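You operate a simulated robot arm through the tools that you are given. There is no shell and no other tool. Be economical: measure what you need, move in short steps, check, and stop when the job is done.

You run a simulated robot arm. Do the job below in one go: nothing can be reset, and whatever is moved stays where it is left.

Task
Build the stack with the card's top sieve, clamp it and set the time.
Fine: nest that sieve on the blue one, fit the lid, clamp it, set the dial to the card's time; do not start.

The check looks at the end state, three seconds after you hand in, the way a careful person would. Anything else that was tipped, shoved, dropped, spilled or broken makes it a failure. A push-on lid holds only when it is set on centred and level and pressed home; a screw cap is set on level and turned clockwise until tight.

Robot
A 5-joint arm with a two-finger parallel gripper, fixed in place. Base frame: the origin is at the foot of the arm, x ahead of it, y to its left, z up; the work surface is at about z = 0.06. Lengths are in m, angles in rad, forces in N, time in s.
With the tool pointing down near the work surface it reaches from about 0.24 to 0.66 m from the base axis. Its first joint turns from -1.152 to 1.152 rad. The tool tilts only in the upright plane through the base axis and itself; it spins freely about its own axis. Payload 2.9 kg.
Tool frame: the origin (TCP) lies between the finger pads and is the grasp point; the fingertips stand 0.03 m ahead of it; z points along the fingers, y is the line along which they close. Largest opening 0.11 m; finger width 0.02, thickness 0.01; the body of the gripper, 0.048 by 0.112 m, starts 0.055 m behind the TCP.
Orientation is that of the tool frame in the base frame, as a unit quaternion [x, y, z, w]. With the fingers straight down and closing along the base's y, the tool's x points along the base's -x, its y along +y and its z along -z.

Tools
- The arm moves only by the tool apply_moves. Its argument "commands" is a list of rows, each an object of numbers (a shift or turn left out is 0, a gripper value left out holds the last): "ax", "ay", "az": the turn, a rotation vector about the tool's x, y, z in units of 90 degrees (1.0 is 90 degrees); "tx", "ty", "tz": the shift along the tool's x, y, z in units of 100 mm (1.0 is 100 mm); "grip": the gripper command, from -1 (fully open) to 1 (shut), values between in proportion. In form: [{"ax": .., "ay": .., "az": .., "tx": .., "ty": .., "tz": .., "grip": ..}, ...]. A call has 1 to 10 rows; each row is the pose to reach, as a shift and turn from the pose commanded when the call began, along the tool's axes at that moment. A call with a number of a shift or a turn outside -1 to 1 is refused whole. Rows are played at 5 a second. More than 0.05 m and 0.15 rad between two rows, or a gripper value outside its range, and nothing of the call is played. Where a pose cannot be reached the arm comes as near as it can. A force on the tool above 90 N (or 10 N above the force at the start of the call, whichever is more), or a blocked arm, ends the call early, and 0.2 s more pass. The fingers move at their own pace (about 0.108 m/s each) and stop on an object; they squeeze with about 29 N. The grip force told is the motor's: it shows also when the fingers shut on nothing. Time passes only in rows, and 0.2 s behind the last, so rows that repeat a pose let the fingers close. It gives the time, the measured TCP pose, the force on the tool (base axes), the opening and the grip force at its end, in the units of the frame above (readings bear some noise), with the torque about the TCP (base axes, N m) and any sound that the robot's microphone picked up.
- Cameras (640 x 400 px; columns grow to the right, rows downward): "scene" is fixed at [0.0384, -0.4532, 0.6129]; the picture's right is [0.75, -0.66, 0.00], its down [-0.33, -0.37, -0.87] and it looks along [0.58, 0.65, -0.50] (base axes); focal length 272 px, centre (320, 200). "wrist" rides on the gripper at [0.072, 0.017, -0.103] in the tool frame; the picture's right is [-0.23, 0.97, 0.00], its down [-0.76, -0.18, -0.62] and it looks along [-0.61, -0.14, 0.78] (tool axes); focal length 222 px, centre (320, 200). There is no depth. A picture from a camera that has moved, and an enlarged one, comes with that camera's place and axes in the base frame and with its lens.
- capture(camera): a new picture of that camera. The clock stands still meanwhile.
- zoom(camera, box): a new picture of the part [left, top, right, bottom] of that camera's present view, enlarged. The clock stands still meanwhile.
- close_job(): hands the job in; it is judged then, once.

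Go step by step. Nothing tells you positions but the pictures and the camera data: compare them with the known pose of the tool, close in by small moves and look again before you grip or let go. The budget is 120 turns and 76 pictures, counting those below and the enlarged ones. Unless the task says otherwise, let go and move clear before handing in, and close with one line.

The tools are called by a JSON object that holds its "op" and its "data". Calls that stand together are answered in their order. apply_moves: Moves the arm, as the interface text tells. Its arguments: {"type":"object","properties":{"commands":{"type":"array","items":{"type":"object","properties":{"ax":{"type":"number"},"ay":{"type":"number"},"az":{"type":"number"},"tx":{"type":"number"},"ty":{"type":"number"},"tz":{"type":"number"},"grip":{"type":"number"}}}}},"required":["commands"]} The other tools are called the same way: capture (camera) takes a picture; zoom (camera, box) takes an enlarged picture of a part of a camera's view; close_job () hands the job in.

At the start:

```text
t: 0.0
tool_pos: [0.3171, 0.0047, 0.5155]
tool_rot: [0.0, 1.0, 0.0, 0.0]
ft_force: [1.1, -0.1, -1.4]
ft_torque: [0.0, 0.01, 0.02]
opening: 0.1099
grasp_force: 0.0
```

scene: 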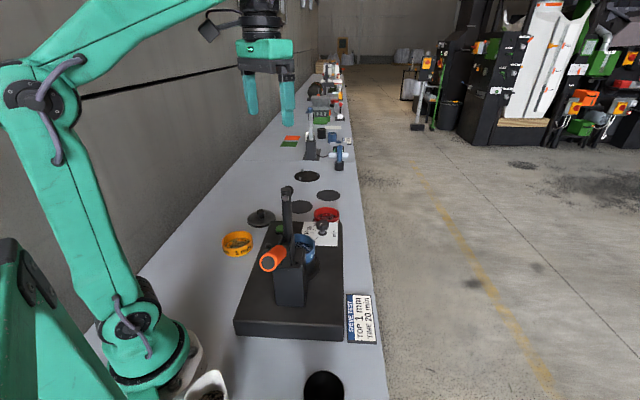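
wrist: 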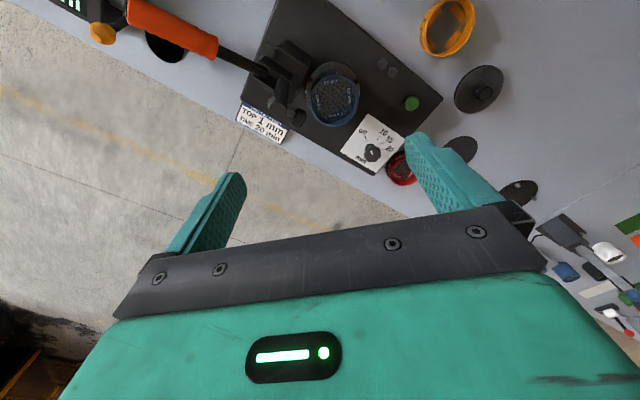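

I see a sieve shaker base with a blue sieve on it, a lever clamp with an orange handle, a dial, yellow and red sieves, and a lid. The card says TOP 1 mm, TIME 20 min. I'll zoom in for detail.

{"op": "zoom", "data": {"camera": "scene", "box": [210, 170, 390, 350]}}

{"op": "zoom", "data": {"camera": "wrist", "box": [230, 0, 550, 200]}}

```text
2.22 times, centred on (300, 260) of scene
camera zoom: at [0.0384, -0.4532, 0.6129], right [0.75, -0.66, 0.0], down [-0.33, -0.37, -0.87], along [0.58, 0.65, -0.5], focal length 605 px, centre (364, 67)
```

zoom: 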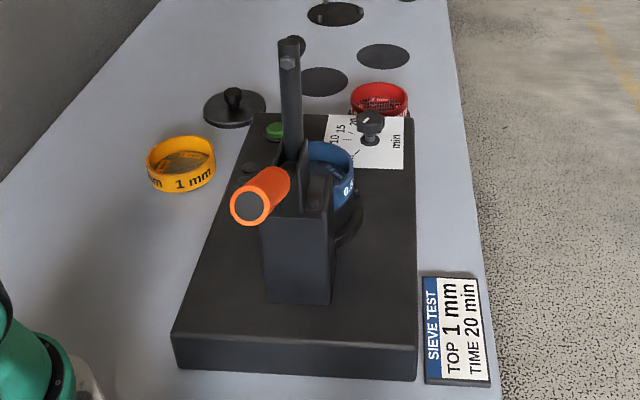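

```text
2.00 times, centred on (390, 100) of wrist
camera zoom: at [0.2446, 0.0231, 0.6177], right [0.23, 0.97, 0.0], down [0.76, -0.18, 0.62], along [0.61, -0.14, -0.78], focal length 444 px, centre (180, 400)
```

zoom: 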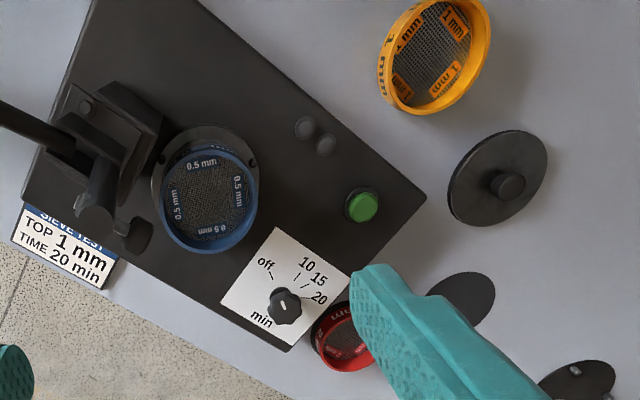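

The 1 mm sieve is the yellow one, near (0.31, 0.26); blue is near (0.37, 0.03), the lid near (0.45, 0.35) and the dial near (0.52, 0.09). I'll move the wrist to the left and look at the clamp from the other side.

{"op": "apply_moves", "data": {"commands": [{"ty": 0.2, "tx": -0.05, "tz": 0.05, "az": 0.095}, {"ty": 0.4, "tx": -0.1, "tz": 0.1, "az": 0.19}, {"ty": 0.6, "tx": -0.15, "tz": 0.15, "az": 0.285}, {"ty": 0.8, "tx": -0.2, "tz": 0.2, "az": 0.38}, {"ty": 1.0, "tx": -0.25, "tz": 0.25, "az": 0.475}, {"ty": 1.0, "tx": -0.3, "tz": 0.3, "az": 0.57}, {"ty": 1.0, "tx": -0.35, "tz": 0.35, "az": 0.665}, {"ty": 1.0, "tx": -0.4, "tz": 0.4, "az": 0.76}, {"ty": 1.0, "tx": -0.45, "tz": 0.45, "az": 0.855}, {"ty": 1.0, "tx": -0.5, "tz": 0.5, "az": 0.95}]}}

{"op": "capture", "data": {"camera": "wrist"}}

```text
t: 2.2
tool_pos: [0.3674, 0.1041, 0.4657]
tool_rot: [0.68, 0.733, 0.001, 0.0]
ft_force: [-0.3, -0.1, 0.1]
ft_torque: [-0.04, 0.01, 0.0]
opening: 0.11
grasp_force: 0.1
```

```text
71 pictures are left
camera wrist: at [0.3786, 0.1795, 0.5673], right [0.99, -0.15, 0.0], down [-0.12, -0.77, 0.62], along [-0.1, -0.62, -0.78], focal length 222 px, centre (320, 200)
```

wrist: 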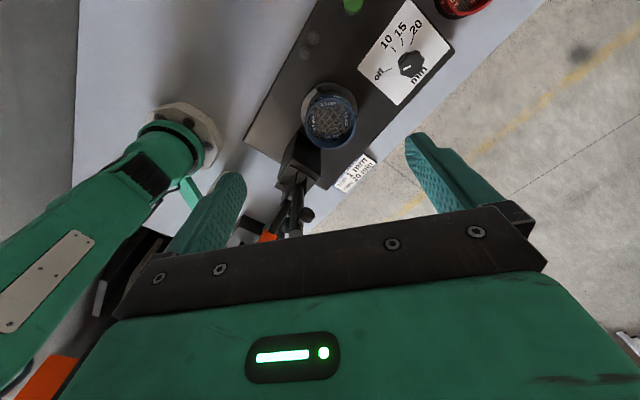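

{"op": "zoom", "data": {"camera": "wrist", "box": [230, 0, 470, 240]}}

{"op": "capture", "data": {"camera": "scene"}}

```text
1.67 times, centred on (350, 120) of wrist
camera zoom: at [0.3786, 0.1795, 0.5673], right [0.99, -0.15, 0.0], down [-0.12, -0.77, 0.62], along [-0.1, -0.62, -0.78], focal length 370 px, centre (270, 333)
```

zoom: 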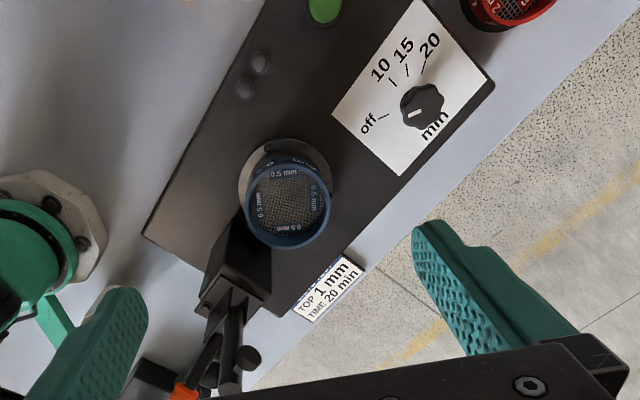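

```text
69 pictures are left
```

scene: 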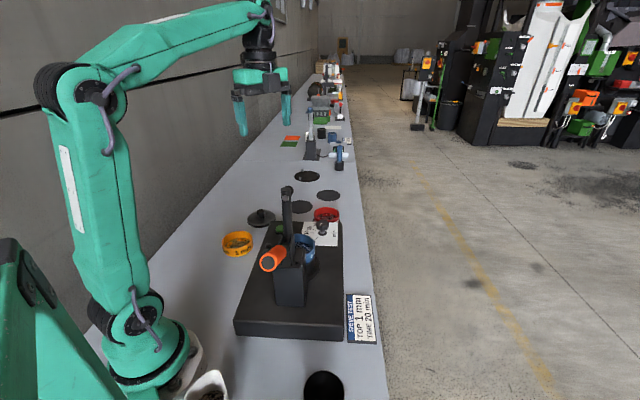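

The blue sieve's top is about (0.374, 0.025, 0.14). I'm moving above the yellow sieve to measure it up close.

{"op": "apply_moves", "data": {"commands": [{"tx": 0.25, "ty": -0.08, "tz": 0.2}, {"tx": 0.5, "ty": -0.16, "tz": 0.4}, {"tx": 0.75, "ty": -0.24, "tz": 0.6}, {"tx": 1.0, "ty": -0.32, "tz": 0.8}]}}

{"op": "apply_moves", "data": {"commands": [{"tx": 0.2, "ty": -0.06, "tz": 0.3}, {"tx": 0.4, "ty": -0.12, "tz": 0.6}, {"tx": 0.58, "ty": -0.17, "tz": 0.9}, {"tx": 0.58, "ty": -0.17, "tz": 0.9}]}}

{"op": "capture", "data": {"camera": "wrist"}}

```text
t: 3.2
tool_pos: [0.3258, 0.2033, 0.3849]
tool_rot: [0.679, 0.734, 0.0, 0.0]
ft_force: [0.3, 0.5, -0.2]
ft_torque: [-0.01, -0.03, 0.05]
opening: 0.1101
grasp_force: 0.1
```

```text
t: 4.2
tool_pos: [0.3059, 0.2597, 0.2956]
tool_rot: [0.679, 0.734, 0.0, 0.0]
ft_force: [-0.9, -0.5, 0.2]
ft_torque: [-0.04, 0.0, 0.0]
opening: 0.1101
grasp_force: 0.1
```

```text
68 pictures are left
camera wrist: at [0.3175, 0.3335, 0.3979], right [0.99, -0.15, 0.0], down [-0.12, -0.77, 0.62], along [-0.09, -0.62, -0.78], focal length 222 px, centre (320, 200)
```

wrist: 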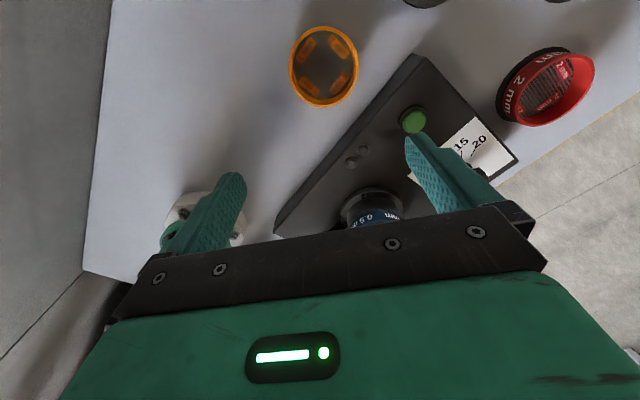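

Yellow is directly ahead between the fingers; zooming to measure rim and height.

{"op": "zoom", "data": {"camera": "wrist", "box": [270, 15, 380, 115]}}

```text
4.00 times, centred on (325, 65) of wrist
camera zoom: at [0.3175, 0.3335, 0.3979], right [0.99, -0.15, 0.0], down [-0.12, -0.77, 0.62], along [-0.09, -0.62, -0.78], focal length 888 px, centre (300, 740)
```

zoom: 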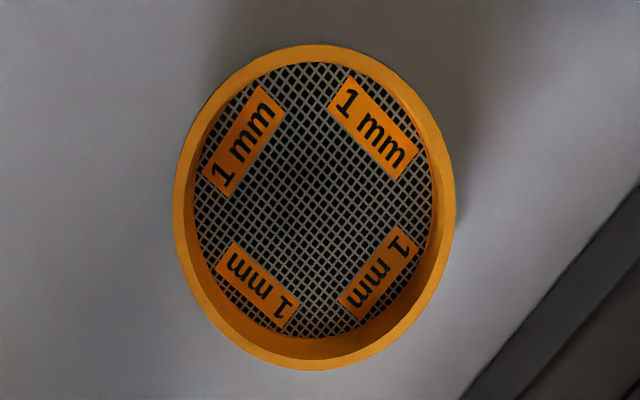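

Two rays put yellow near (0.316, 0.285) with some height uncertainty. I'll go lower to refine by parallax.

{"op": "apply_moves", "data": {"commands": [{"tx": 0.08, "ty": 0.04, "tz": 0.3}, {"tx": 0.16, "ty": 0.08, "tz": 0.6}, {"tx": 0.24, "ty": 0.12, "tz": 0.9}, {"tx": 0.24, "ty": 0.12, "tz": 0.9}]}}

{"op": "capture", "data": {"camera": "wrist"}}

{"op": "capture", "data": {"camera": "scene"}}

```text
t: 5.2
tool_pos: [0.3151, 0.2836, 0.2049]
tool_rot: [0.679, 0.734, 0.0, 0.0]
ft_force: [-0.5, 0.6, 0.0]
ft_torque: [0.0, 0.03, 0.0]
opening: 0.1099
grasp_force: 0.1
```

```text
66 pictures are left
camera wrist: at [0.3276, 0.3584, 0.3073], right [0.99, -0.15, 0.0], down [-0.12, -0.77, 0.62], along [-0.09, -0.62, -0.78], focal length 222 px, centre (320, 200)
```

wrist: 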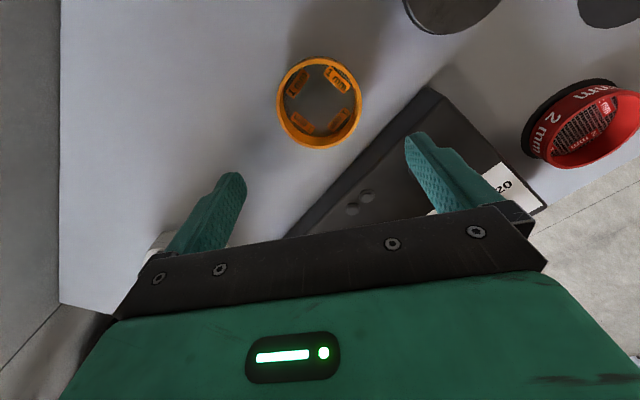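

```text
65 pictures are left
```

scene: 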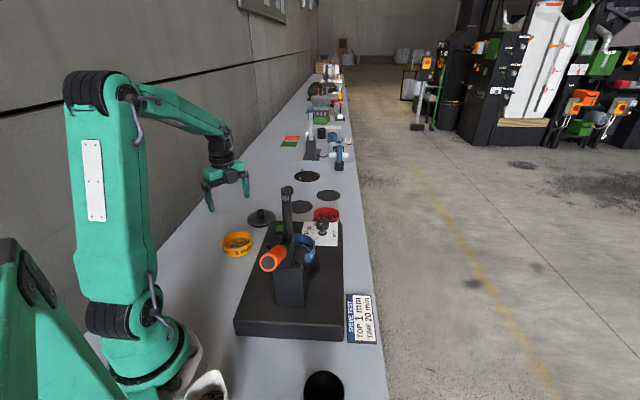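

Triangulating all views, the yellow sieve's centre is about (0.317, 0.283), its top near z≈0.03, so the table looks lower than nominal. I'll descend carefully and check against the fingertips.

{"op": "apply_moves", "data": {"commands": [{"ty": 0.01, "tz": 0.3}, {"ty": 0.02, "tz": 0.6}, {"ty": 0.02, "tz": 0.9}, {"ty": 0.02, "tz": 0.9}]}}

{"op": "capture", "data": {"camera": "wrist"}}

{"op": "zoom", "data": {"camera": "scene", "box": [170, 170, 300, 270]}}

```text
t: 6.2
tool_pos: [0.3189, 0.2836, 0.1161]
tool_rot: [0.679, 0.734, 0.001, 0.0]
ft_force: [-0.2, 0.4, -0.3]
ft_torque: [-0.06, 0.01, -0.01]
opening: 0.11
grasp_force: 0.2
```

```text
64 pictures are left
camera wrist: at [0.3297, 0.3584, 0.2176], right [0.99, -0.15, 0.0], down [-0.12, -0.77, 0.62], along [-0.09, -0.62, -0.78], focal length 222 px, centre (320, 200)
```

wrist: 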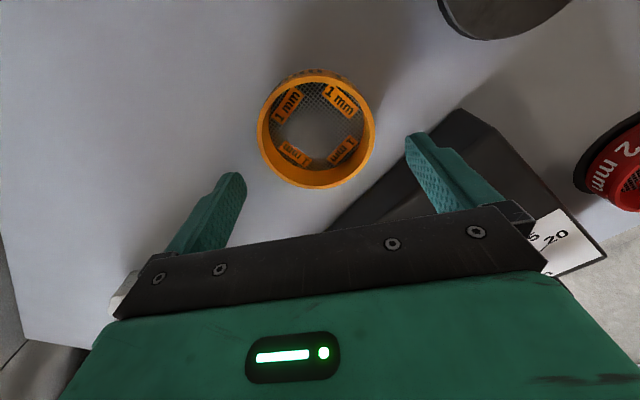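

```text
4.00 times, centred on (235, 220) of scene
camera zoom: at [0.0384, -0.4532, 0.6129], right [0.75, -0.66, 0.0], down [-0.33, -0.37, -0.87], along [0.58, 0.65, -0.5], focal length 1089 px, centre (660, 120)
```

zoom: 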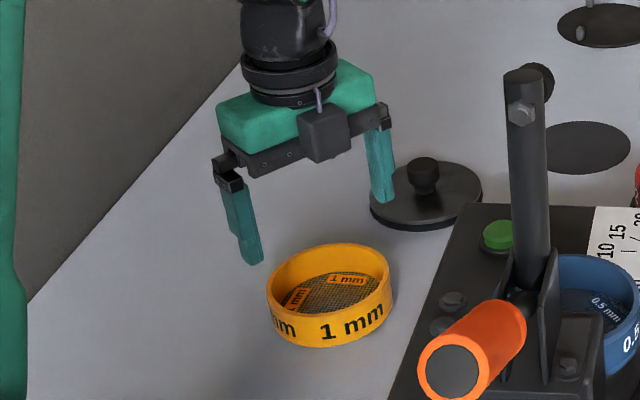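

Consistent with the estimate. A small x correction and another step down, then a close look for finger clearance.

{"op": "apply_moves", "data": {"commands": [{"ty": -0.015, "tz": 0.2}, {"ty": -0.015, "tz": 0.4}, {"ty": -0.015, "tz": 0.4}]}}

{"op": "capture", "data": {"camera": "wrist"}}

{"op": "zoom", "data": {"camera": "scene", "box": [190, 190, 290, 270]}}

```text
t: 7.0
tool_pos: [0.3173, 0.284, 0.0764]
tool_rot: [0.678, 0.735, 0.0, 0.0]
ft_force: [0.5, -0.7, -0.9]
ft_torque: [-0.01, -0.02, 0.01]
opening: 0.1101
grasp_force: 0.1
```

```text
62 pictures are left
camera wrist: at [0.328, 0.3585, 0.178], right [0.99, -0.15, 0.0], down [-0.12, -0.77, 0.62], along [-0.09, -0.62, -0.78], focal length 222 px, centre (320, 200)
```

wrist: 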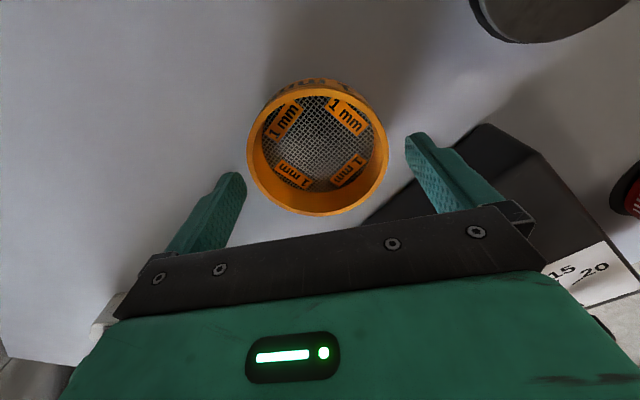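

```text
5.00 times, centred on (240, 230) of scene
camera zoom: at [0.0384, -0.4532, 0.6129], right [0.75, -0.66, 0.0], down [-0.33, -0.37, -0.87], along [0.58, 0.65, -0.5], focal length 1361 px, centre (720, 50)
```

zoom: 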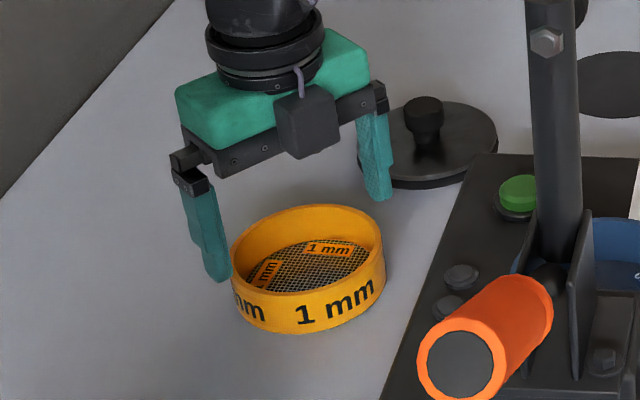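

Fingers straddle it with about 4 mm each side, offset about 1 mm. Correcting and lowering so that the tips overlap the rim by about 19 mm.

{"op": "apply_moves", "data": {"commands": [{"ty": -0.01, "tx": 0.013, "tz": 0.08}, {"ty": -0.01, "tx": 0.013, "tz": 0.17}, {"ty": -0.01, "tx": 0.013, "tz": 0.25}, {"ty": -0.01, "tx": 0.013, "tz": 0.335}]}}

{"op": "capture", "data": {"camera": "wrist"}}

{"op": "zoom", "data": {"camera": "scene", "box": [190, 190, 290, 270]}}

```text
t: 8.0
tool_pos: [0.3153, 0.2834, 0.0412]
tool_rot: [0.679, 0.734, 0.0, 0.001]
ft_force: [-0.5, 0.0, 0.5]
ft_torque: [-0.03, -0.01, -0.02]
opening: 0.1098
grasp_force: 0.1
```

```text
60 pictures are left
camera wrist: at [0.3266, 0.3593, 0.1436], right [0.99, -0.15, 0.0], down [-0.12, -0.77, 0.62], along [-0.09, -0.62, -0.78], focal length 222 px, centre (320, 200)
```

wrist: 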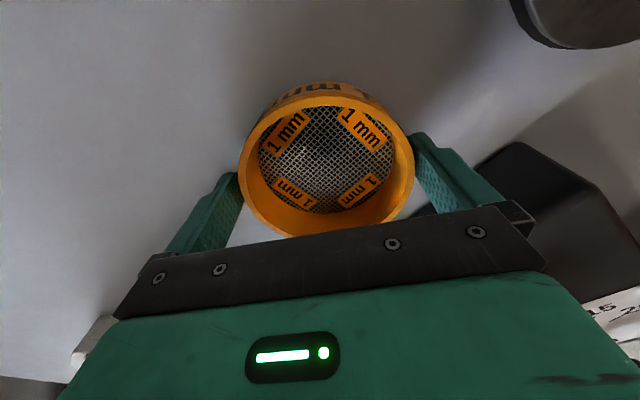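

```text
5.00 times, centred on (240, 230) of scene
camera zoom: at [0.0384, -0.4532, 0.6129], right [0.75, -0.66, 0.0], down [-0.33, -0.37, -0.87], along [0.58, 0.65, -0.5], focal length 1361 px, centre (720, 50)
```

zoom: 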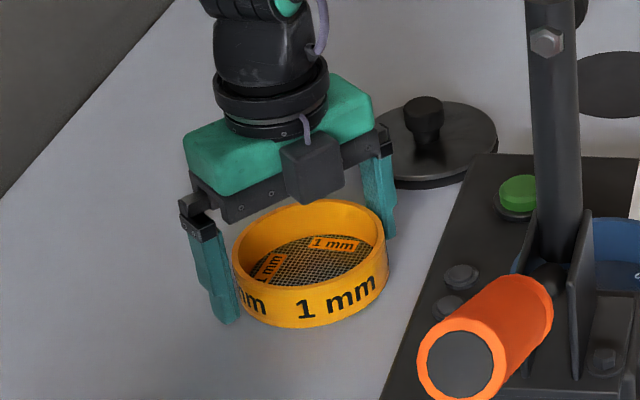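

The projected finger faces straddle the sieve centred within about 1–2 mm. Closing the gripper.

{"op": "apply_moves", "data": {"commands": [{"grip": 1}, {"grip": 1}, {"grip": 1}, {"grip": 1}]}}

```text
t: 9.0
tool_pos: [0.3167, 0.2851, 0.042]
tool_rot: [0.679, 0.734, 0.0, -0.001]
ft_force: [0.5, -0.5, -0.5]
ft_torque: [-0.01, 0.02, 0.04]
opening: 0.1033
grasp_force: 28.9
```

The opening holds at 0.103, so the sieve is gripped. Lifting, and spinning so the fingers close across the base's 45° long axis.

{"op": "apply_moves", "data": {"commands": [{"tz": -0.1}, {"tz": -0.35}, {"tz": -0.7}, {"tz": -1.0}, {"tz": -1.0}]}}

{"op": "apply_moves", "data": {"commands": [{"tz": -0.2, "az": 0.09}, {"tz": -0.5, "az": 0.18}, {"tz": -0.8, "az": 0.27}, {"tz": -1.0, "az": 0.36}, {"tz": -1.0, "az": 0.45}, {"tz": -1.0, "az": 0.54}, {"tz": -1.0, "az": 0.55}]}}

{"op": "capture", "data": {"camera": "wrist"}}

```text
t: 10.2
tool_pos: [0.3153, 0.285, 0.1421]
tool_rot: [0.678, 0.735, -0.001, 0.0]
ft_force: [0.9, -0.3, -1.5]
ft_torque: [0.0, 0.02, 0.0]
opening: 0.1039
grasp_force: 29.2
```

```text
t: 11.8
tool_pos: [0.3356, 0.2624, 0.2415]
tool_rot: [0.922, 0.386, 0.001, 0.0]
ft_force: [-0.1, 0.2, -1.2]
ft_torque: [-0.03, -0.01, 0.01]
opening: 0.1037
grasp_force: 28.8
out of reach, approached as far as the arm can: row 6, 7
```

```text
58 pictures are left
camera wrist: at [0.3977, 0.3032, 0.344], right [0.54, -0.84, 0.0], down [-0.66, -0.42, 0.62], along [-0.53, -0.33, -0.78], focal length 222 px, centre (320, 200)
```

wrist: 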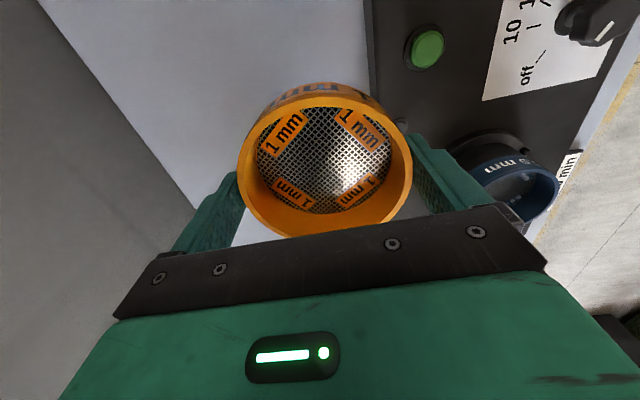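

Sieve in hand; the spin reached its limit there, so the position drifted slightly, but it eases near the blue sieve. Moving to a spot beside blue to measure it.

{"op": "apply_moves", "data": {"commands": [{"ty": 0.15, "tx": -0.1}, {"ty": 0.3, "tx": -0.2}, {"ty": 0.45, "tx": -0.3}, {"ty": 0.6, "tx": -0.4}, {"ty": 0.6, "tx": -0.4}]}}

{"op": "apply_moves", "data": {"commands": [{"tx": -0.3}, {"tx": -0.6}, {"tx": -0.9}, {"tx": -0.9}]}}

{"op": "capture", "data": {"camera": "wrist"}}

{"op": "capture", "data": {"camera": "scene"}}

```text
t: 13.0
tool_pos: [0.348, 0.1901, 0.2425]
tool_rot: [0.924, 0.383, 0.001, 0.0]
ft_force: [0.3, -0.7, -0.6]
ft_torque: [0.04, 0.01, -0.01]
opening: 0.104
grasp_force: 28.9
```

```text
t: 14.0
tool_pos: [0.2845, 0.1278, 0.2429]
tool_rot: [0.924, 0.382, 0.0, 0.0]
ft_force: [0.2, -0.4, -1.1]
ft_torque: [0.01, -0.02, -0.02]
opening: 0.1036
grasp_force: 29.1
```

```text
57 pictures are left
camera wrist: at [0.3472, 0.1678, 0.3447], right [0.53, -0.85, 0.0], down [-0.66, -0.41, 0.62], along [-0.53, -0.33, -0.78], focal length 222 px, centre (320, 200)
```

wrist: 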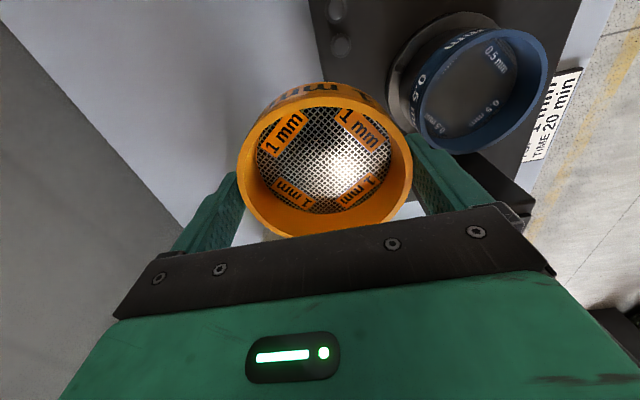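

```text
56 pictures are left
```

scene: 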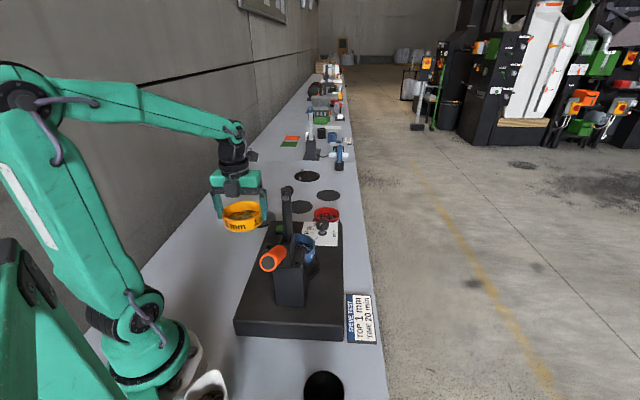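

Blue's rim is visible now. Zooming to measure it.

{"op": "zoom", "data": {"camera": "wrist", "box": [380, 5, 560, 165]}}

```text
2.50 times, centred on (470, 85) of wrist
camera zoom: at [0.3472, 0.1678, 0.3447], right [0.53, -0.85, 0.0], down [-0.66, -0.41, 0.62], along [-0.53, -0.33, -0.78], focal length 555 px, centre (-55, 488)
```

zoom: 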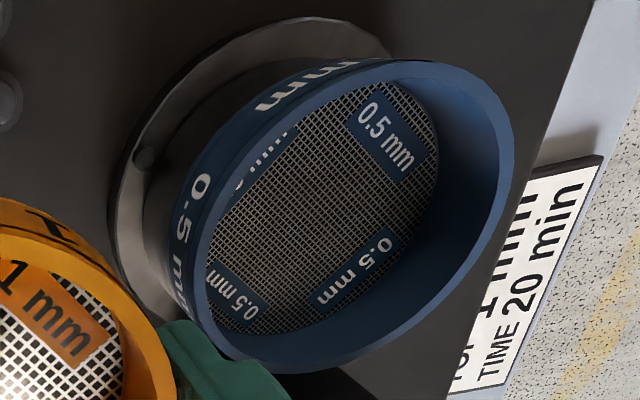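

Blue's rim measures about (0.375, 0.016, 0.137). I'll move above it at safe height and cross-check from the scene and the wrist.

{"op": "apply_moves", "data": {"commands": [{"ty": 0.24, "tx": -0.024}, {"ty": 0.48, "tx": -0.048}, {"ty": 0.72, "tx": -0.072}, {"ty": 0.96, "tx": -0.096}, {"ty": 0.96, "tx": -0.096}]}}

{"op": "apply_moves", "data": {"commands": [{"ty": 0.24, "tx": -0.024}, {"ty": 0.47, "tx": -0.048}, {"ty": 0.47, "tx": -0.048}]}}

{"op": "capture", "data": {"camera": "wrist"}}

{"op": "zoom", "data": {"camera": "scene", "box": [220, 150, 380, 310]}}

```text
t: 15.2
tool_pos: [0.3447, 0.0532, 0.2428]
tool_rot: [0.924, 0.383, 0.0, 0.0]
ft_force: [-0.1, -0.1, -1.4]
ft_torque: [0.01, 0.01, -0.04]
opening: 0.1038
grasp_force: 29.0
```

```text
t: 16.0
tool_pos: [0.3769, 0.0161, 0.2433]
tool_rot: [0.924, 0.383, 0.001, 0.0]
ft_force: [-0.7, 0.7, -1.2]
ft_torque: [0.02, 0.03, 0.01]
opening: 0.1034
grasp_force: 28.9
```

```text
54 pictures are left
camera wrist: at [0.4389, 0.0564, 0.3447], right [0.53, -0.85, 0.0], down [-0.66, -0.41, 0.62], along [-0.53, -0.33, -0.78], focal length 222 px, centre (320, 200)
```

wrist: 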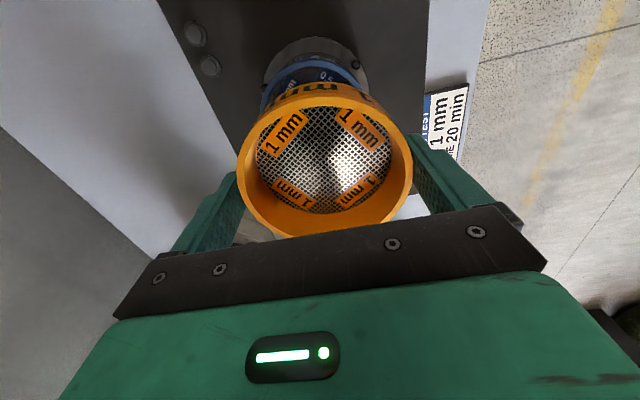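

```text
2.50 times, centred on (300, 230) of scene
camera zoom: at [0.0384, -0.4532, 0.6129], right [0.75, -0.66, 0.0], down [-0.33, -0.37, -0.87], along [0.58, 0.65, -0.5], focal length 680 px, centre (370, 125)
```

zoom: 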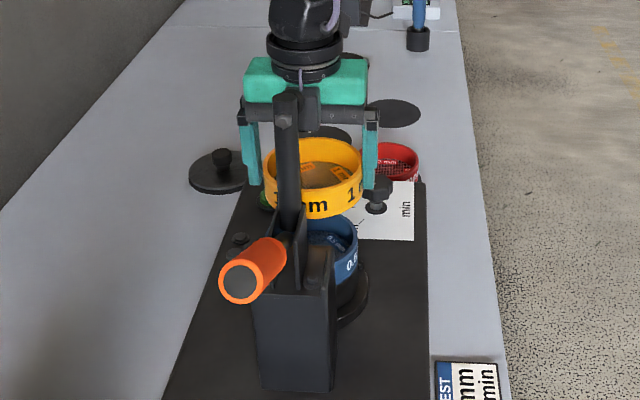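

Near alignment; zooming on the blue rim visible behind the yellow one for the residual offset.

{"op": "zoom", "data": {"camera": "wrist", "box": [240, 30, 390, 130]}}

{"op": "zoom", "data": {"camera": "scene", "box": [270, 190, 350, 250]}}

```text
4.00 times, centred on (315, 80) of wrist
camera zoom: at [0.4389, 0.0564, 0.3447], right [0.53, -0.85, 0.0], down [-0.66, -0.41, 0.62], along [-0.53, -0.33, -0.78], focal length 888 px, centre (340, 680)
```

zoom: 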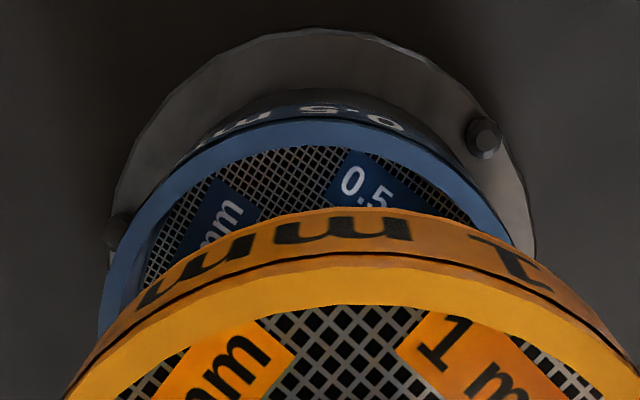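

```text
6.67 times, centred on (310, 220) of scene
camera zoom: at [0.0384, -0.4532, 0.6129], right [0.75, -0.66, 0.0], down [-0.33, -0.37, -0.87], along [0.58, 0.65, -0.5], focal length 1815 px, centre (387, 67)
```

zoom: 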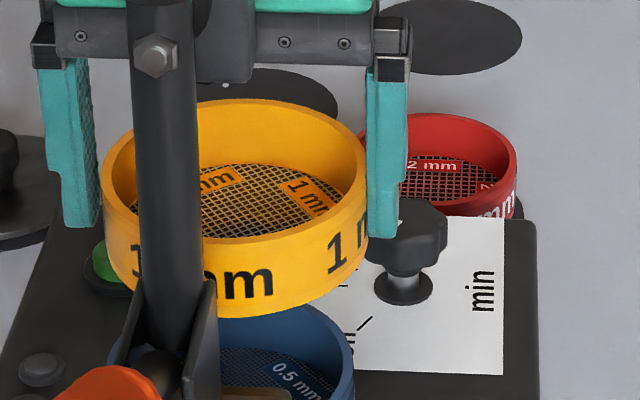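

Blue sits about 5–6 mm to the side in both views. Correcting and coming down 40 mm for a closer comparison.

{"op": "apply_moves", "data": {"commands": [{"ty": -0.058, "tx": 0.02}, {"ty": -0.058, "tx": 0.02, "tz": 0.2}, {"ty": -0.058, "tx": 0.02, "tz": 0.4}, {"ty": -0.058, "tx": 0.02, "tz": 0.4}]}}

{"op": "zoom", "data": {"camera": "wrist", "box": [220, 30, 430, 250]}}

{"op": "zoom", "data": {"camera": "scene", "box": [270, 200, 350, 260]}}

```text
t: 17.0
tool_pos: [0.3734, 0.0226, 0.2006]
tool_rot: [0.924, 0.383, 0.0, 0.0]
ft_force: [0.2, 0.3, -0.9]
ft_torque: [-0.01, 0.02, 0.0]
opening: 0.1034
grasp_force: 29.2
```

```text
1.82 times, centred on (325, 140) of wrist
camera zoom: at [0.4361, 0.0624, 0.3044], right [0.53, -0.85, 0.0], down [-0.66, -0.41, 0.62], along [-0.53, -0.33, -0.78], focal length 404 px, centre (311, 309)
```

zoom: 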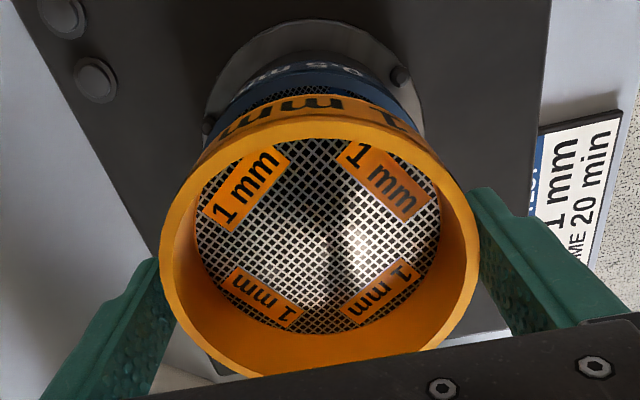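

```text
6.67 times, centred on (310, 230) of scene
camera zoom: at [0.0384, -0.4532, 0.6129], right [0.75, -0.66, 0.0], down [-0.33, -0.37, -0.87], along [0.58, 0.65, -0.5], focal length 1815 px, centre (387, 0)
```

zoom: 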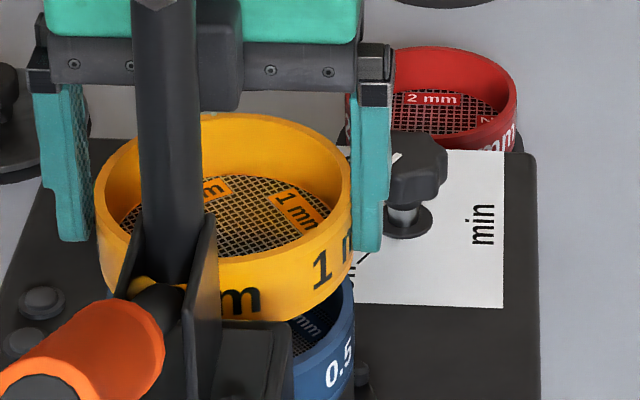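

Scene shows them aligned within about 1 mm sideways. Zooming the wrist view for the fore–aft offset.

{"op": "zoom", "data": {"camera": "wrist", "box": [260, 40, 390, 120]}}

```text
4.92 times, centred on (325, 80) of wrist
camera zoom: at [0.4361, 0.0624, 0.3044], right [0.53, -0.85, 0.0], down [-0.66, -0.41, 0.62], along [-0.53, -0.33, -0.78], focal length 1094 px, centre (295, 791)
```

zoom: 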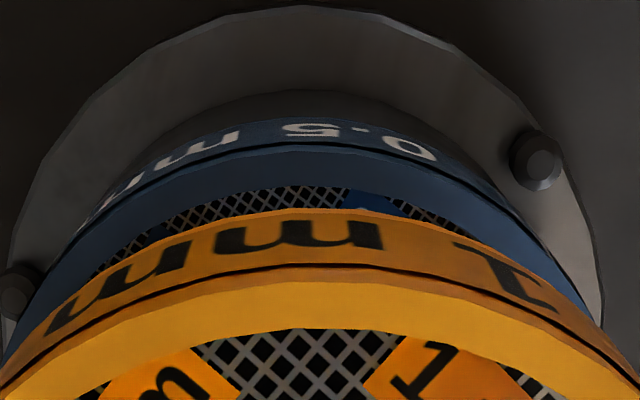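

Fore–aft, blue is about 3 mm towards the camera; sideways is fine. Correcting and lowering another 15 mm.

{"op": "apply_moves", "data": {"commands": [{"tx": 0.03}, {"tx": 0.03, "tz": 0.08}, {"tx": 0.03, "tz": 0.15}, {"tx": 0.03, "tz": 0.15}]}}

{"op": "zoom", "data": {"camera": "wrist", "box": [240, 40, 410, 140]}}

{"op": "zoom", "data": {"camera": "scene", "box": [270, 200, 350, 260]}}

```text
t: 18.0
tool_pos: [0.3752, 0.0232, 0.1866]
tool_rot: [0.923, 0.384, -0.001, -0.001]
ft_force: [0.2, -0.9, -2.4]
ft_torque: [0.01, 0.02, 0.01]
opening: 0.1039
grasp_force: 29.0
```

```text
3.76 times, centred on (325, 90) of wrist
camera zoom: at [0.4388, 0.0644, 0.2896], right [0.53, -0.85, 0.0], down [-0.66, -0.41, 0.62], along [-0.53, -0.33, -0.78], focal length 836 px, centre (301, 614)
```

zoom: 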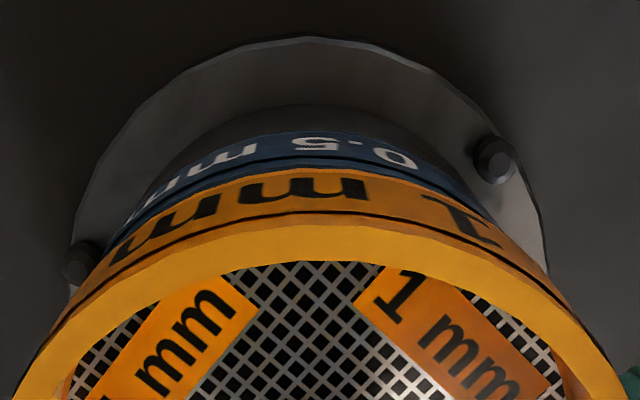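

```text
6.67 times, centred on (310, 230) of scene
camera zoom: at [0.0384, -0.4532, 0.6129], right [0.75, -0.66, 0.0], down [-0.33, -0.37, -0.87], along [0.58, 0.65, -0.5], focal length 1815 px, centre (387, 0)
```

zoom: 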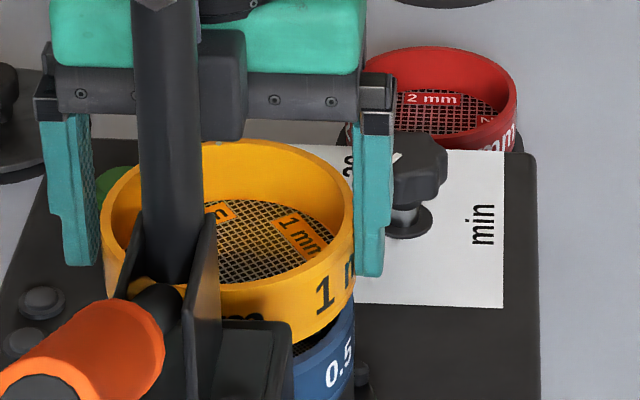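

Aligned within a millimetre both ways. Lowering gently and watching the force.

{"op": "apply_moves", "data": {"commands": [{"tz": 0.02}, {"tz": 0.04}, {"tz": 0.06}, {"tz": 0.07}]}}

{"op": "apply_moves", "data": {"commands": [{"tz": 0.01}, {"tz": 0.02}, {"tz": 0.03}, {"tz": 0.04}]}}

```text
t: 19.0
tool_pos: [0.3752, 0.0238, 0.1793]
tool_rot: [0.924, 0.382, 0.0, 0.0]
ft_force: [-0.3, 0.7, -1.0]
ft_torque: [-0.04, 0.0, -0.02]
opening: 0.1036
grasp_force: 28.8
```

```text
t: 20.0
tool_pos: [0.3747, 0.0233, 0.1766]
tool_rot: [0.924, 0.383, 0.0, 0.0]
ft_force: [-3.1, -0.2, 10.1]
ft_torque: [-0.22, 0.42, -0.02]
opening: 0.1036
grasp_force: 28.7
```

Contact at 10 N, on the clamp side. Looking before going on.

{"op": "zoom", "data": {"camera": "wrist", "box": [240, 40, 410, 140]}}

{"op": "zoom", "data": {"camera": "scene", "box": [280, 210, 340, 255]}}

```text
3.76 times, centred on (325, 90) of wrist
camera zoom: at [0.4386, 0.0639, 0.2788], right [0.53, -0.85, 0.0], down [-0.66, -0.41, 0.62], along [-0.53, -0.33, -0.78], focal length 836 px, centre (301, 614)
```

zoom: 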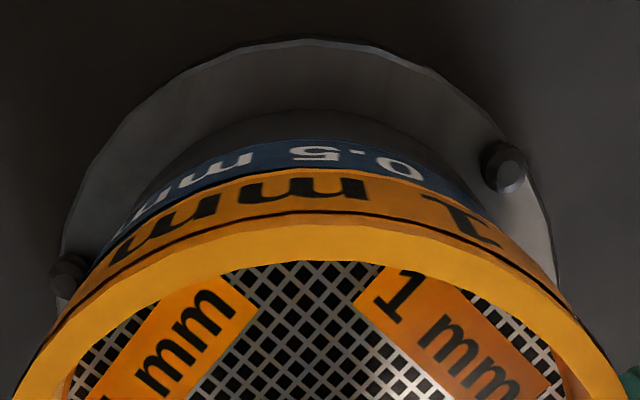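

```text
8.89 times, centred on (310, 232) of scene
camera zoom: at [0.0384, -0.4532, 0.6129], right [0.75, -0.66, 0.0], down [-0.33, -0.37, -0.87], along [0.58, 0.65, -0.5], focal length 2420 px, centre (409, -89)
```

zoom: 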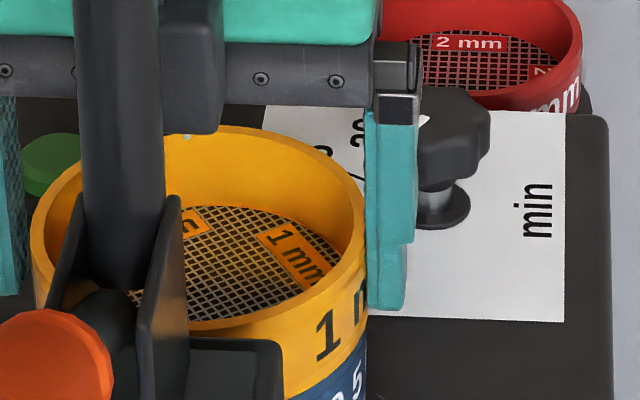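

Probably the skirt touches blue's rim on the clamp side. Lifting 2 mm, shifting 1.5 mm away from the clamp, and trying again.

{"op": "apply_moves", "data": {"commands": [{"tz": -0.03}, {"tz": -0.03, "tx": 0.015}, {"tz": -0.01, "tx": 0.015}, {"tz": 0.0, "tx": 0.015}, {"tz": 0.0, "tx": 0.015}]}}

```text
t: 21.2
tool_pos: [0.3765, 0.0259, 0.1765]
tool_rot: [0.924, 0.383, 0.0, 0.0]
ft_force: [-3.6, -1.1, 9.5]
ft_torque: [-0.19, 0.39, -0.06]
opening: 0.1038
grasp_force: 28.8
```

Same contact level, so it may already be resting on the rim. Zooming on the seam.

{"op": "zoom", "data": {"camera": "scene", "box": [300, 228, 332, 262]}}

{"op": "zoom", "data": {"camera": "wrist", "box": [255, 60, 385, 125]}}

```text
11.76 times, centred on (316, 245) of scene
camera zoom: at [0.0384, -0.4532, 0.6129], right [0.75, -0.66, 0.0], down [-0.33, -0.37, -0.87], along [0.58, 0.65, -0.5], focal length 3203 px, centre (367, -329)
```

zoom: 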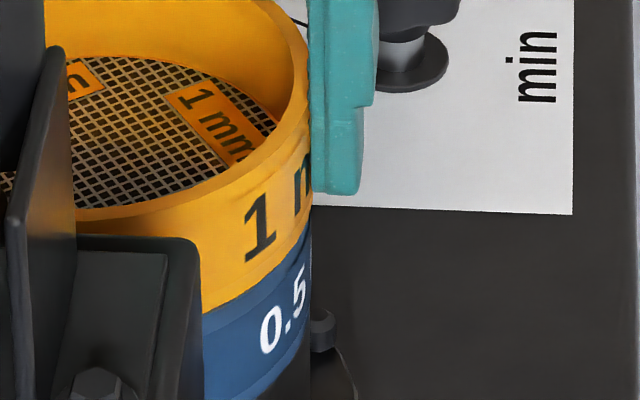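

```text
4.92 times, centred on (320, 92) of wrist
camera zoom: at [0.4395, 0.0652, 0.2787], right [0.53, -0.85, 0.0], down [-0.66, -0.41, 0.62], along [-0.53, -0.33, -0.78], focal length 1094 px, centre (320, 729)
```

zoom: 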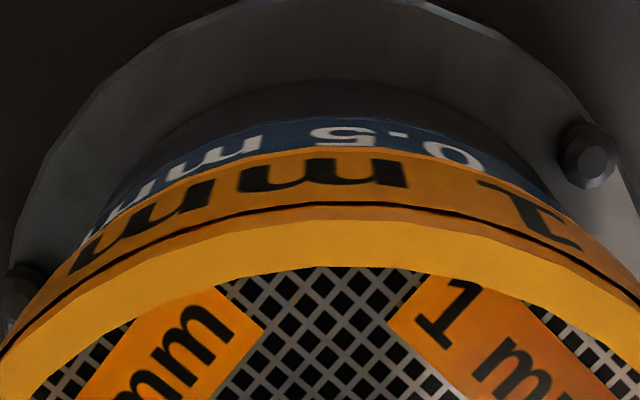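

Taking the same scene frame as at hover, for a direct comparison of how much of yellow shows.

{"op": "zoom", "data": {"camera": "scene", "box": [270, 200, 350, 260]}}

```text
6.67 times, centred on (310, 230) of scene
camera zoom: at [0.0384, -0.4532, 0.6129], right [0.75, -0.66, 0.0], down [-0.33, -0.37, -0.87], along [0.58, 0.65, -0.5], focal length 1815 px, centre (387, 0)
```

zoom: 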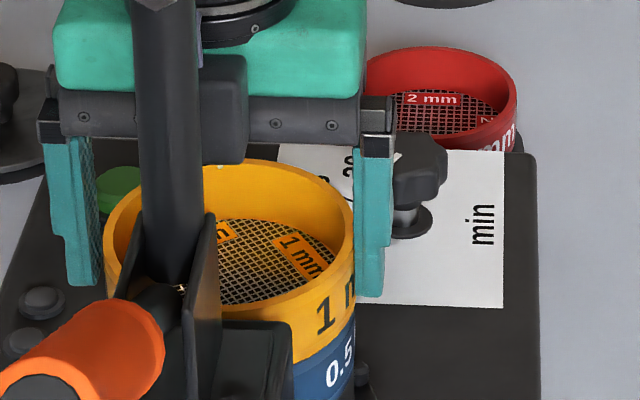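

It seems lower on the clamp side than on the far side. Pressing a bit further while watching force.

{"op": "apply_moves", "data": {"commands": [{"tz": 0.01}, {"tz": 0.02}, {"tz": 0.02}]}}

```text
t: 22.0
tool_pos: [0.3774, 0.0248, 0.1747]
tool_rot: [0.924, 0.383, 0.001, 0.0]
ft_force: [-5.2, 5.0, 20.5]
ft_torque: [0.38, 0.17, -0.14]
opening: 0.1037
grasp_force: 28.8
```

Now the load is centred but with a sideways push toward -tool y. Easing 1.2 mm that way while staying in light contact.

{"op": "apply_moves", "data": {"commands": [{"tz": -0.02}, {"tz": -0.02, "ty": -0.012}, {"tz": 0.0, "ty": -0.012}, {"tz": 0.0, "ty": -0.012}]}}

```text
t: 23.0
tool_pos: [0.3757, 0.025, 0.1751]
tool_rot: [0.924, 0.383, 0.001, 0.0]
ft_force: [-5.2, -2.5, 13.3]
ft_torque: [-0.16, -0.15, -0.07]
opening: 0.1037
grasp_force: 28.6
```

{"op": "apply_moves", "data": {"commands": [{"tz": -0.02}, {"tz": -0.02, "tx": -0.012, "ty": -0.004}, {"tz": 0.0, "tx": -0.012, "ty": -0.004}, {"tz": 0.01, "tx": -0.012, "ty": -0.004}, {"tz": 0.01, "tx": -0.012, "ty": -0.004}]}}

```text
t: 24.2
tool_pos: [0.3746, 0.0252, 0.1746]
tool_rot: [0.924, 0.382, 0.001, 0.001]
ft_force: [-5.7, 2.6, 20.0]
ft_torque: [0.28, 0.15, -0.15]
opening: 0.1036
grasp_force: 29.3
```

{"op": "zoom", "data": {"camera": "wrist", "box": [220, 30, 430, 250]}}

{"op": "zoom", "data": {"camera": "scene", "box": [270, 200, 350, 260]}}

```text
1.82 times, centred on (325, 140) of wrist
camera zoom: at [0.4377, 0.0655, 0.276], right [0.53, -0.85, 0.0], down [-0.67, -0.41, 0.62], along [-0.53, -0.33, -0.78], focal length 404 px, centre (311, 309)
```

zoom: 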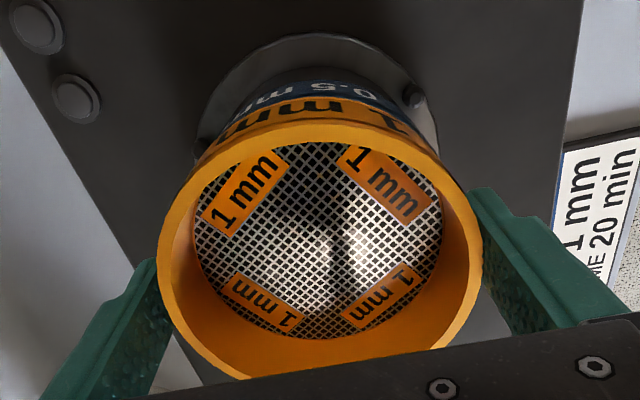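

```text
6.67 times, centred on (310, 230) of scene
camera zoom: at [0.0383, -0.4532, 0.6129], right [0.75, -0.66, 0.0], down [-0.33, -0.37, -0.87], along [0.58, 0.65, -0.5], focal length 1815 px, centre (387, 0)
```

zoom: 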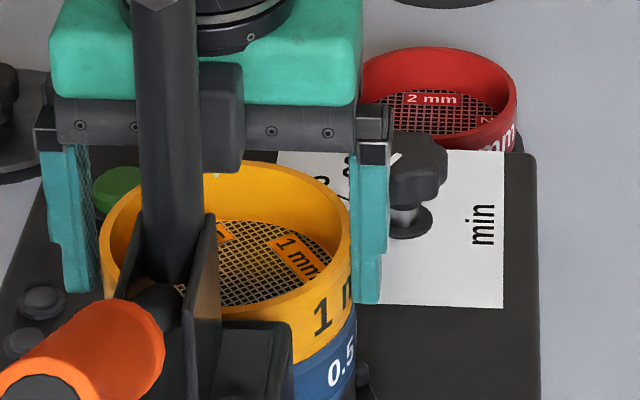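

Yellow is now about 2 mm off to the left of blue; the friction misled me. Lifting 6 mm and re-aligning by sight.

{"op": "apply_moves", "data": {"commands": [{"tz": -0.03}, {"tz": -0.07}, {"tz": -0.07, "ty": 0.018}, {"tz": -0.07, "ty": 0.018}]}}

{"op": "zoom", "data": {"camera": "wrist", "box": [240, 40, 410, 140]}}

{"op": "zoom", "data": {"camera": "scene", "box": [270, 200, 350, 260]}}

```text
t: 25.2
tool_pos: [0.375, 0.0241, 0.1808]
tool_rot: [0.924, 0.383, 0.0, 0.001]
ft_force: [-0.5, 0.2, -0.7]
ft_torque: [0.0, 0.04, -0.02]
opening: 0.1036
grasp_force: 28.6
```

```text
3.76 times, centred on (325, 90) of wrist
camera zoom: at [0.4386, 0.0641, 0.282], right [0.53, -0.85, 0.0], down [-0.66, -0.41, 0.62], along [-0.53, -0.33, -0.78], focal length 836 px, centre (301, 614)
```

zoom: 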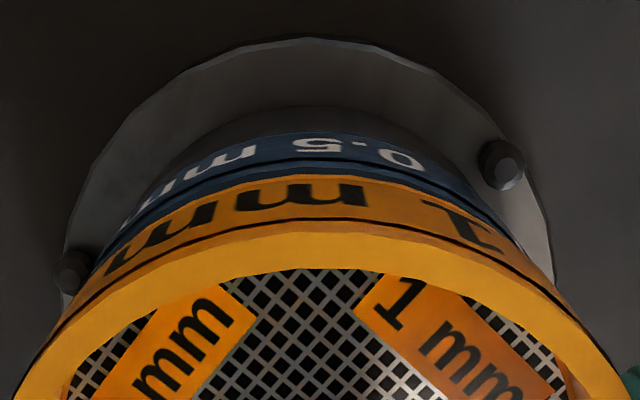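

```text
6.67 times, centred on (310, 230) of scene
camera zoom: at [0.0384, -0.4532, 0.6129], right [0.75, -0.66, 0.0], down [-0.33, -0.37, -0.87], along [0.58, 0.65, -0.5], focal length 1815 px, centre (387, 0)
```

zoom: 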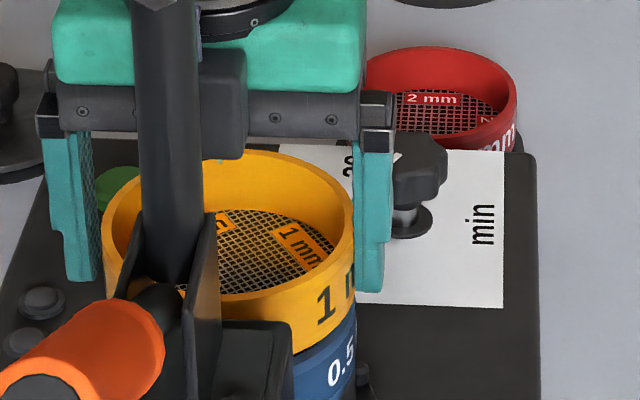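

Yellow slipped back about 2 mm relative to blue. Correcting by +2 mm fore-aft and lowering to light contact.

{"op": "apply_moves", "data": {"commands": [{"tx": 0.02, "ty": 0.005}, {"tx": 0.02, "ty": 0.005, "tz": 0.02}, {"tx": 0.02, "ty": 0.005, "tz": 0.035}, {"tx": 0.02, "ty": 0.005, "tz": 0.04}]}}

```text
t: 26.2
tool_pos: [0.3774, 0.0251, 0.1768]
tool_rot: [0.924, 0.383, 0.001, -0.001]
ft_force: [-0.6, 0.4, -1.0]
ft_torque: [0.0, -0.01, 0.0]
opening: 0.1034
grasp_force: 28.5
```

No contact yet at this height, lower than the first touch. Continuing slowly.

{"op": "apply_moves", "data": {"commands": [{"tz": 0.007}, {"tz": 0.014}, {"tz": 0.02}, {"tz": 0.02}]}}

```text
t: 27.2
tool_pos: [0.3771, 0.0243, 0.1742]
tool_rot: [0.924, 0.382, 0.0, -0.001]
ft_force: [-1.1, -0.5, 0.1]
ft_torque: [-0.04, -0.04, 0.02]
opening: 0.1033
grasp_force: 28.9
```

{"op": "apply_moves", "data": {"commands": [{"tz": 0.008}, {"tz": 0.016}, {"tz": 0.024}, {"tz": 0.024}]}}

{"op": "zoom", "data": {"camera": "wrist", "box": [240, 40, 410, 140]}}

{"op": "zoom", "data": {"camera": "scene", "box": [270, 200, 350, 260]}}

```text
t: 28.2
tool_pos: [0.3777, 0.0253, 0.1734]
tool_rot: [0.924, 0.383, 0.001, 0.001]
ft_force: [-9.0, 1.8, 26.4]
ft_torque: [0.51, 0.5, 0.01]
opening: 0.1034
grasp_force: 28.9
```

```text
3.76 times, centred on (325, 90) of wrist
camera zoom: at [0.4408, 0.0656, 0.2751], right [0.53, -0.85, 0.0], down [-0.67, -0.41, 0.62], along [-0.53, -0.33, -0.78], focal length 836 px, centre (301, 614)
```

zoom: 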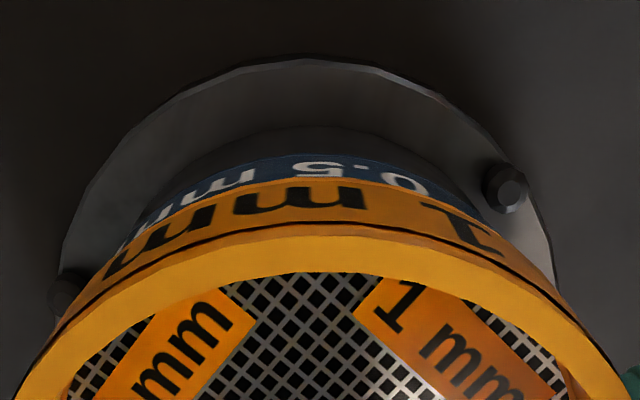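

```text
6.67 times, centred on (310, 230) of scene
camera zoom: at [0.0383, -0.4532, 0.6129], right [0.75, -0.66, 0.0], down [-0.33, -0.37, -0.87], along [0.58, 0.65, -0.5], focal length 1815 px, centre (387, 0)
```

zoom: 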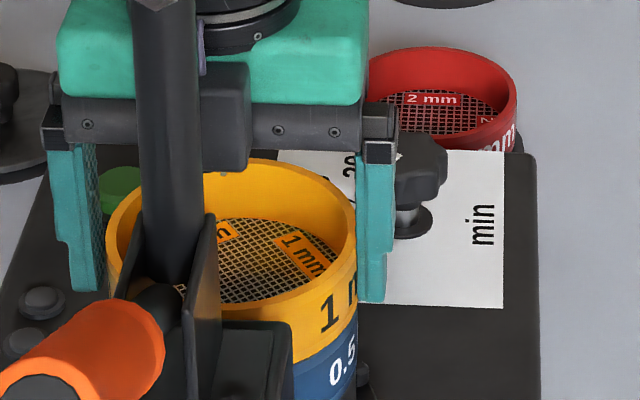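

A firm stop with the walls flush. Relieving the pressure, opening and looking.

{"op": "apply_moves", "data": {"commands": [{"tz": -0.02}, {"tz": -0.02}, {"tz": -0.02, "grip": 0.0}, {"tz": -0.02, "grip": -1}, {"tz": -0.02, "grip": -1}]}}

{"op": "zoom", "data": {"camera": "scene", "box": [270, 200, 350, 260]}}

{"op": "zoom", "data": {"camera": "wrist", "box": [220, 30, 430, 250]}}

```text
t: 29.4
tool_pos: [0.3778, 0.0236, 0.1738]
tool_rot: [0.924, 0.383, 0.0, 0.0]
ft_force: [0.7, -0.2, 0.1]
ft_torque: [0.01, 0.01, 0.01]
opening: 0.1097
grasp_force: 0.1
```

```text
6.67 times, centred on (310, 230) of scene
camera zoom: at [0.0384, -0.4532, 0.6129], right [0.75, -0.66, 0.0], down [-0.33, -0.37, -0.87], along [0.58, 0.65, -0.5], focal length 1815 px, centre (387, 0)
```

zoom: 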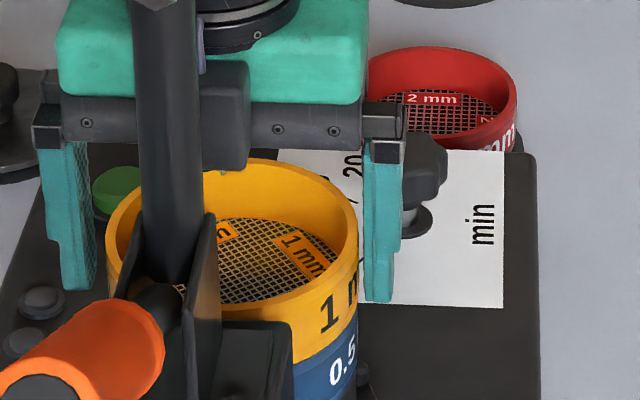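

```text
1.82 times, centred on (325, 140) of wrist
camera zoom: at [0.4406, 0.0653, 0.2755], right [0.53, -0.85, 0.0], down [-0.66, -0.41, 0.62], along [-0.53, -0.33, -0.78], focal length 404 px, centre (311, 309)
```

zoom: 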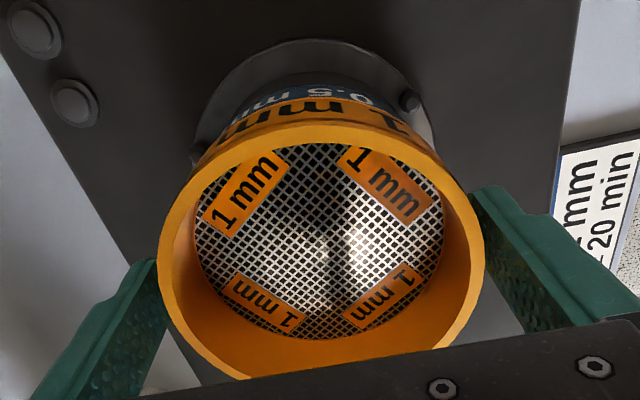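

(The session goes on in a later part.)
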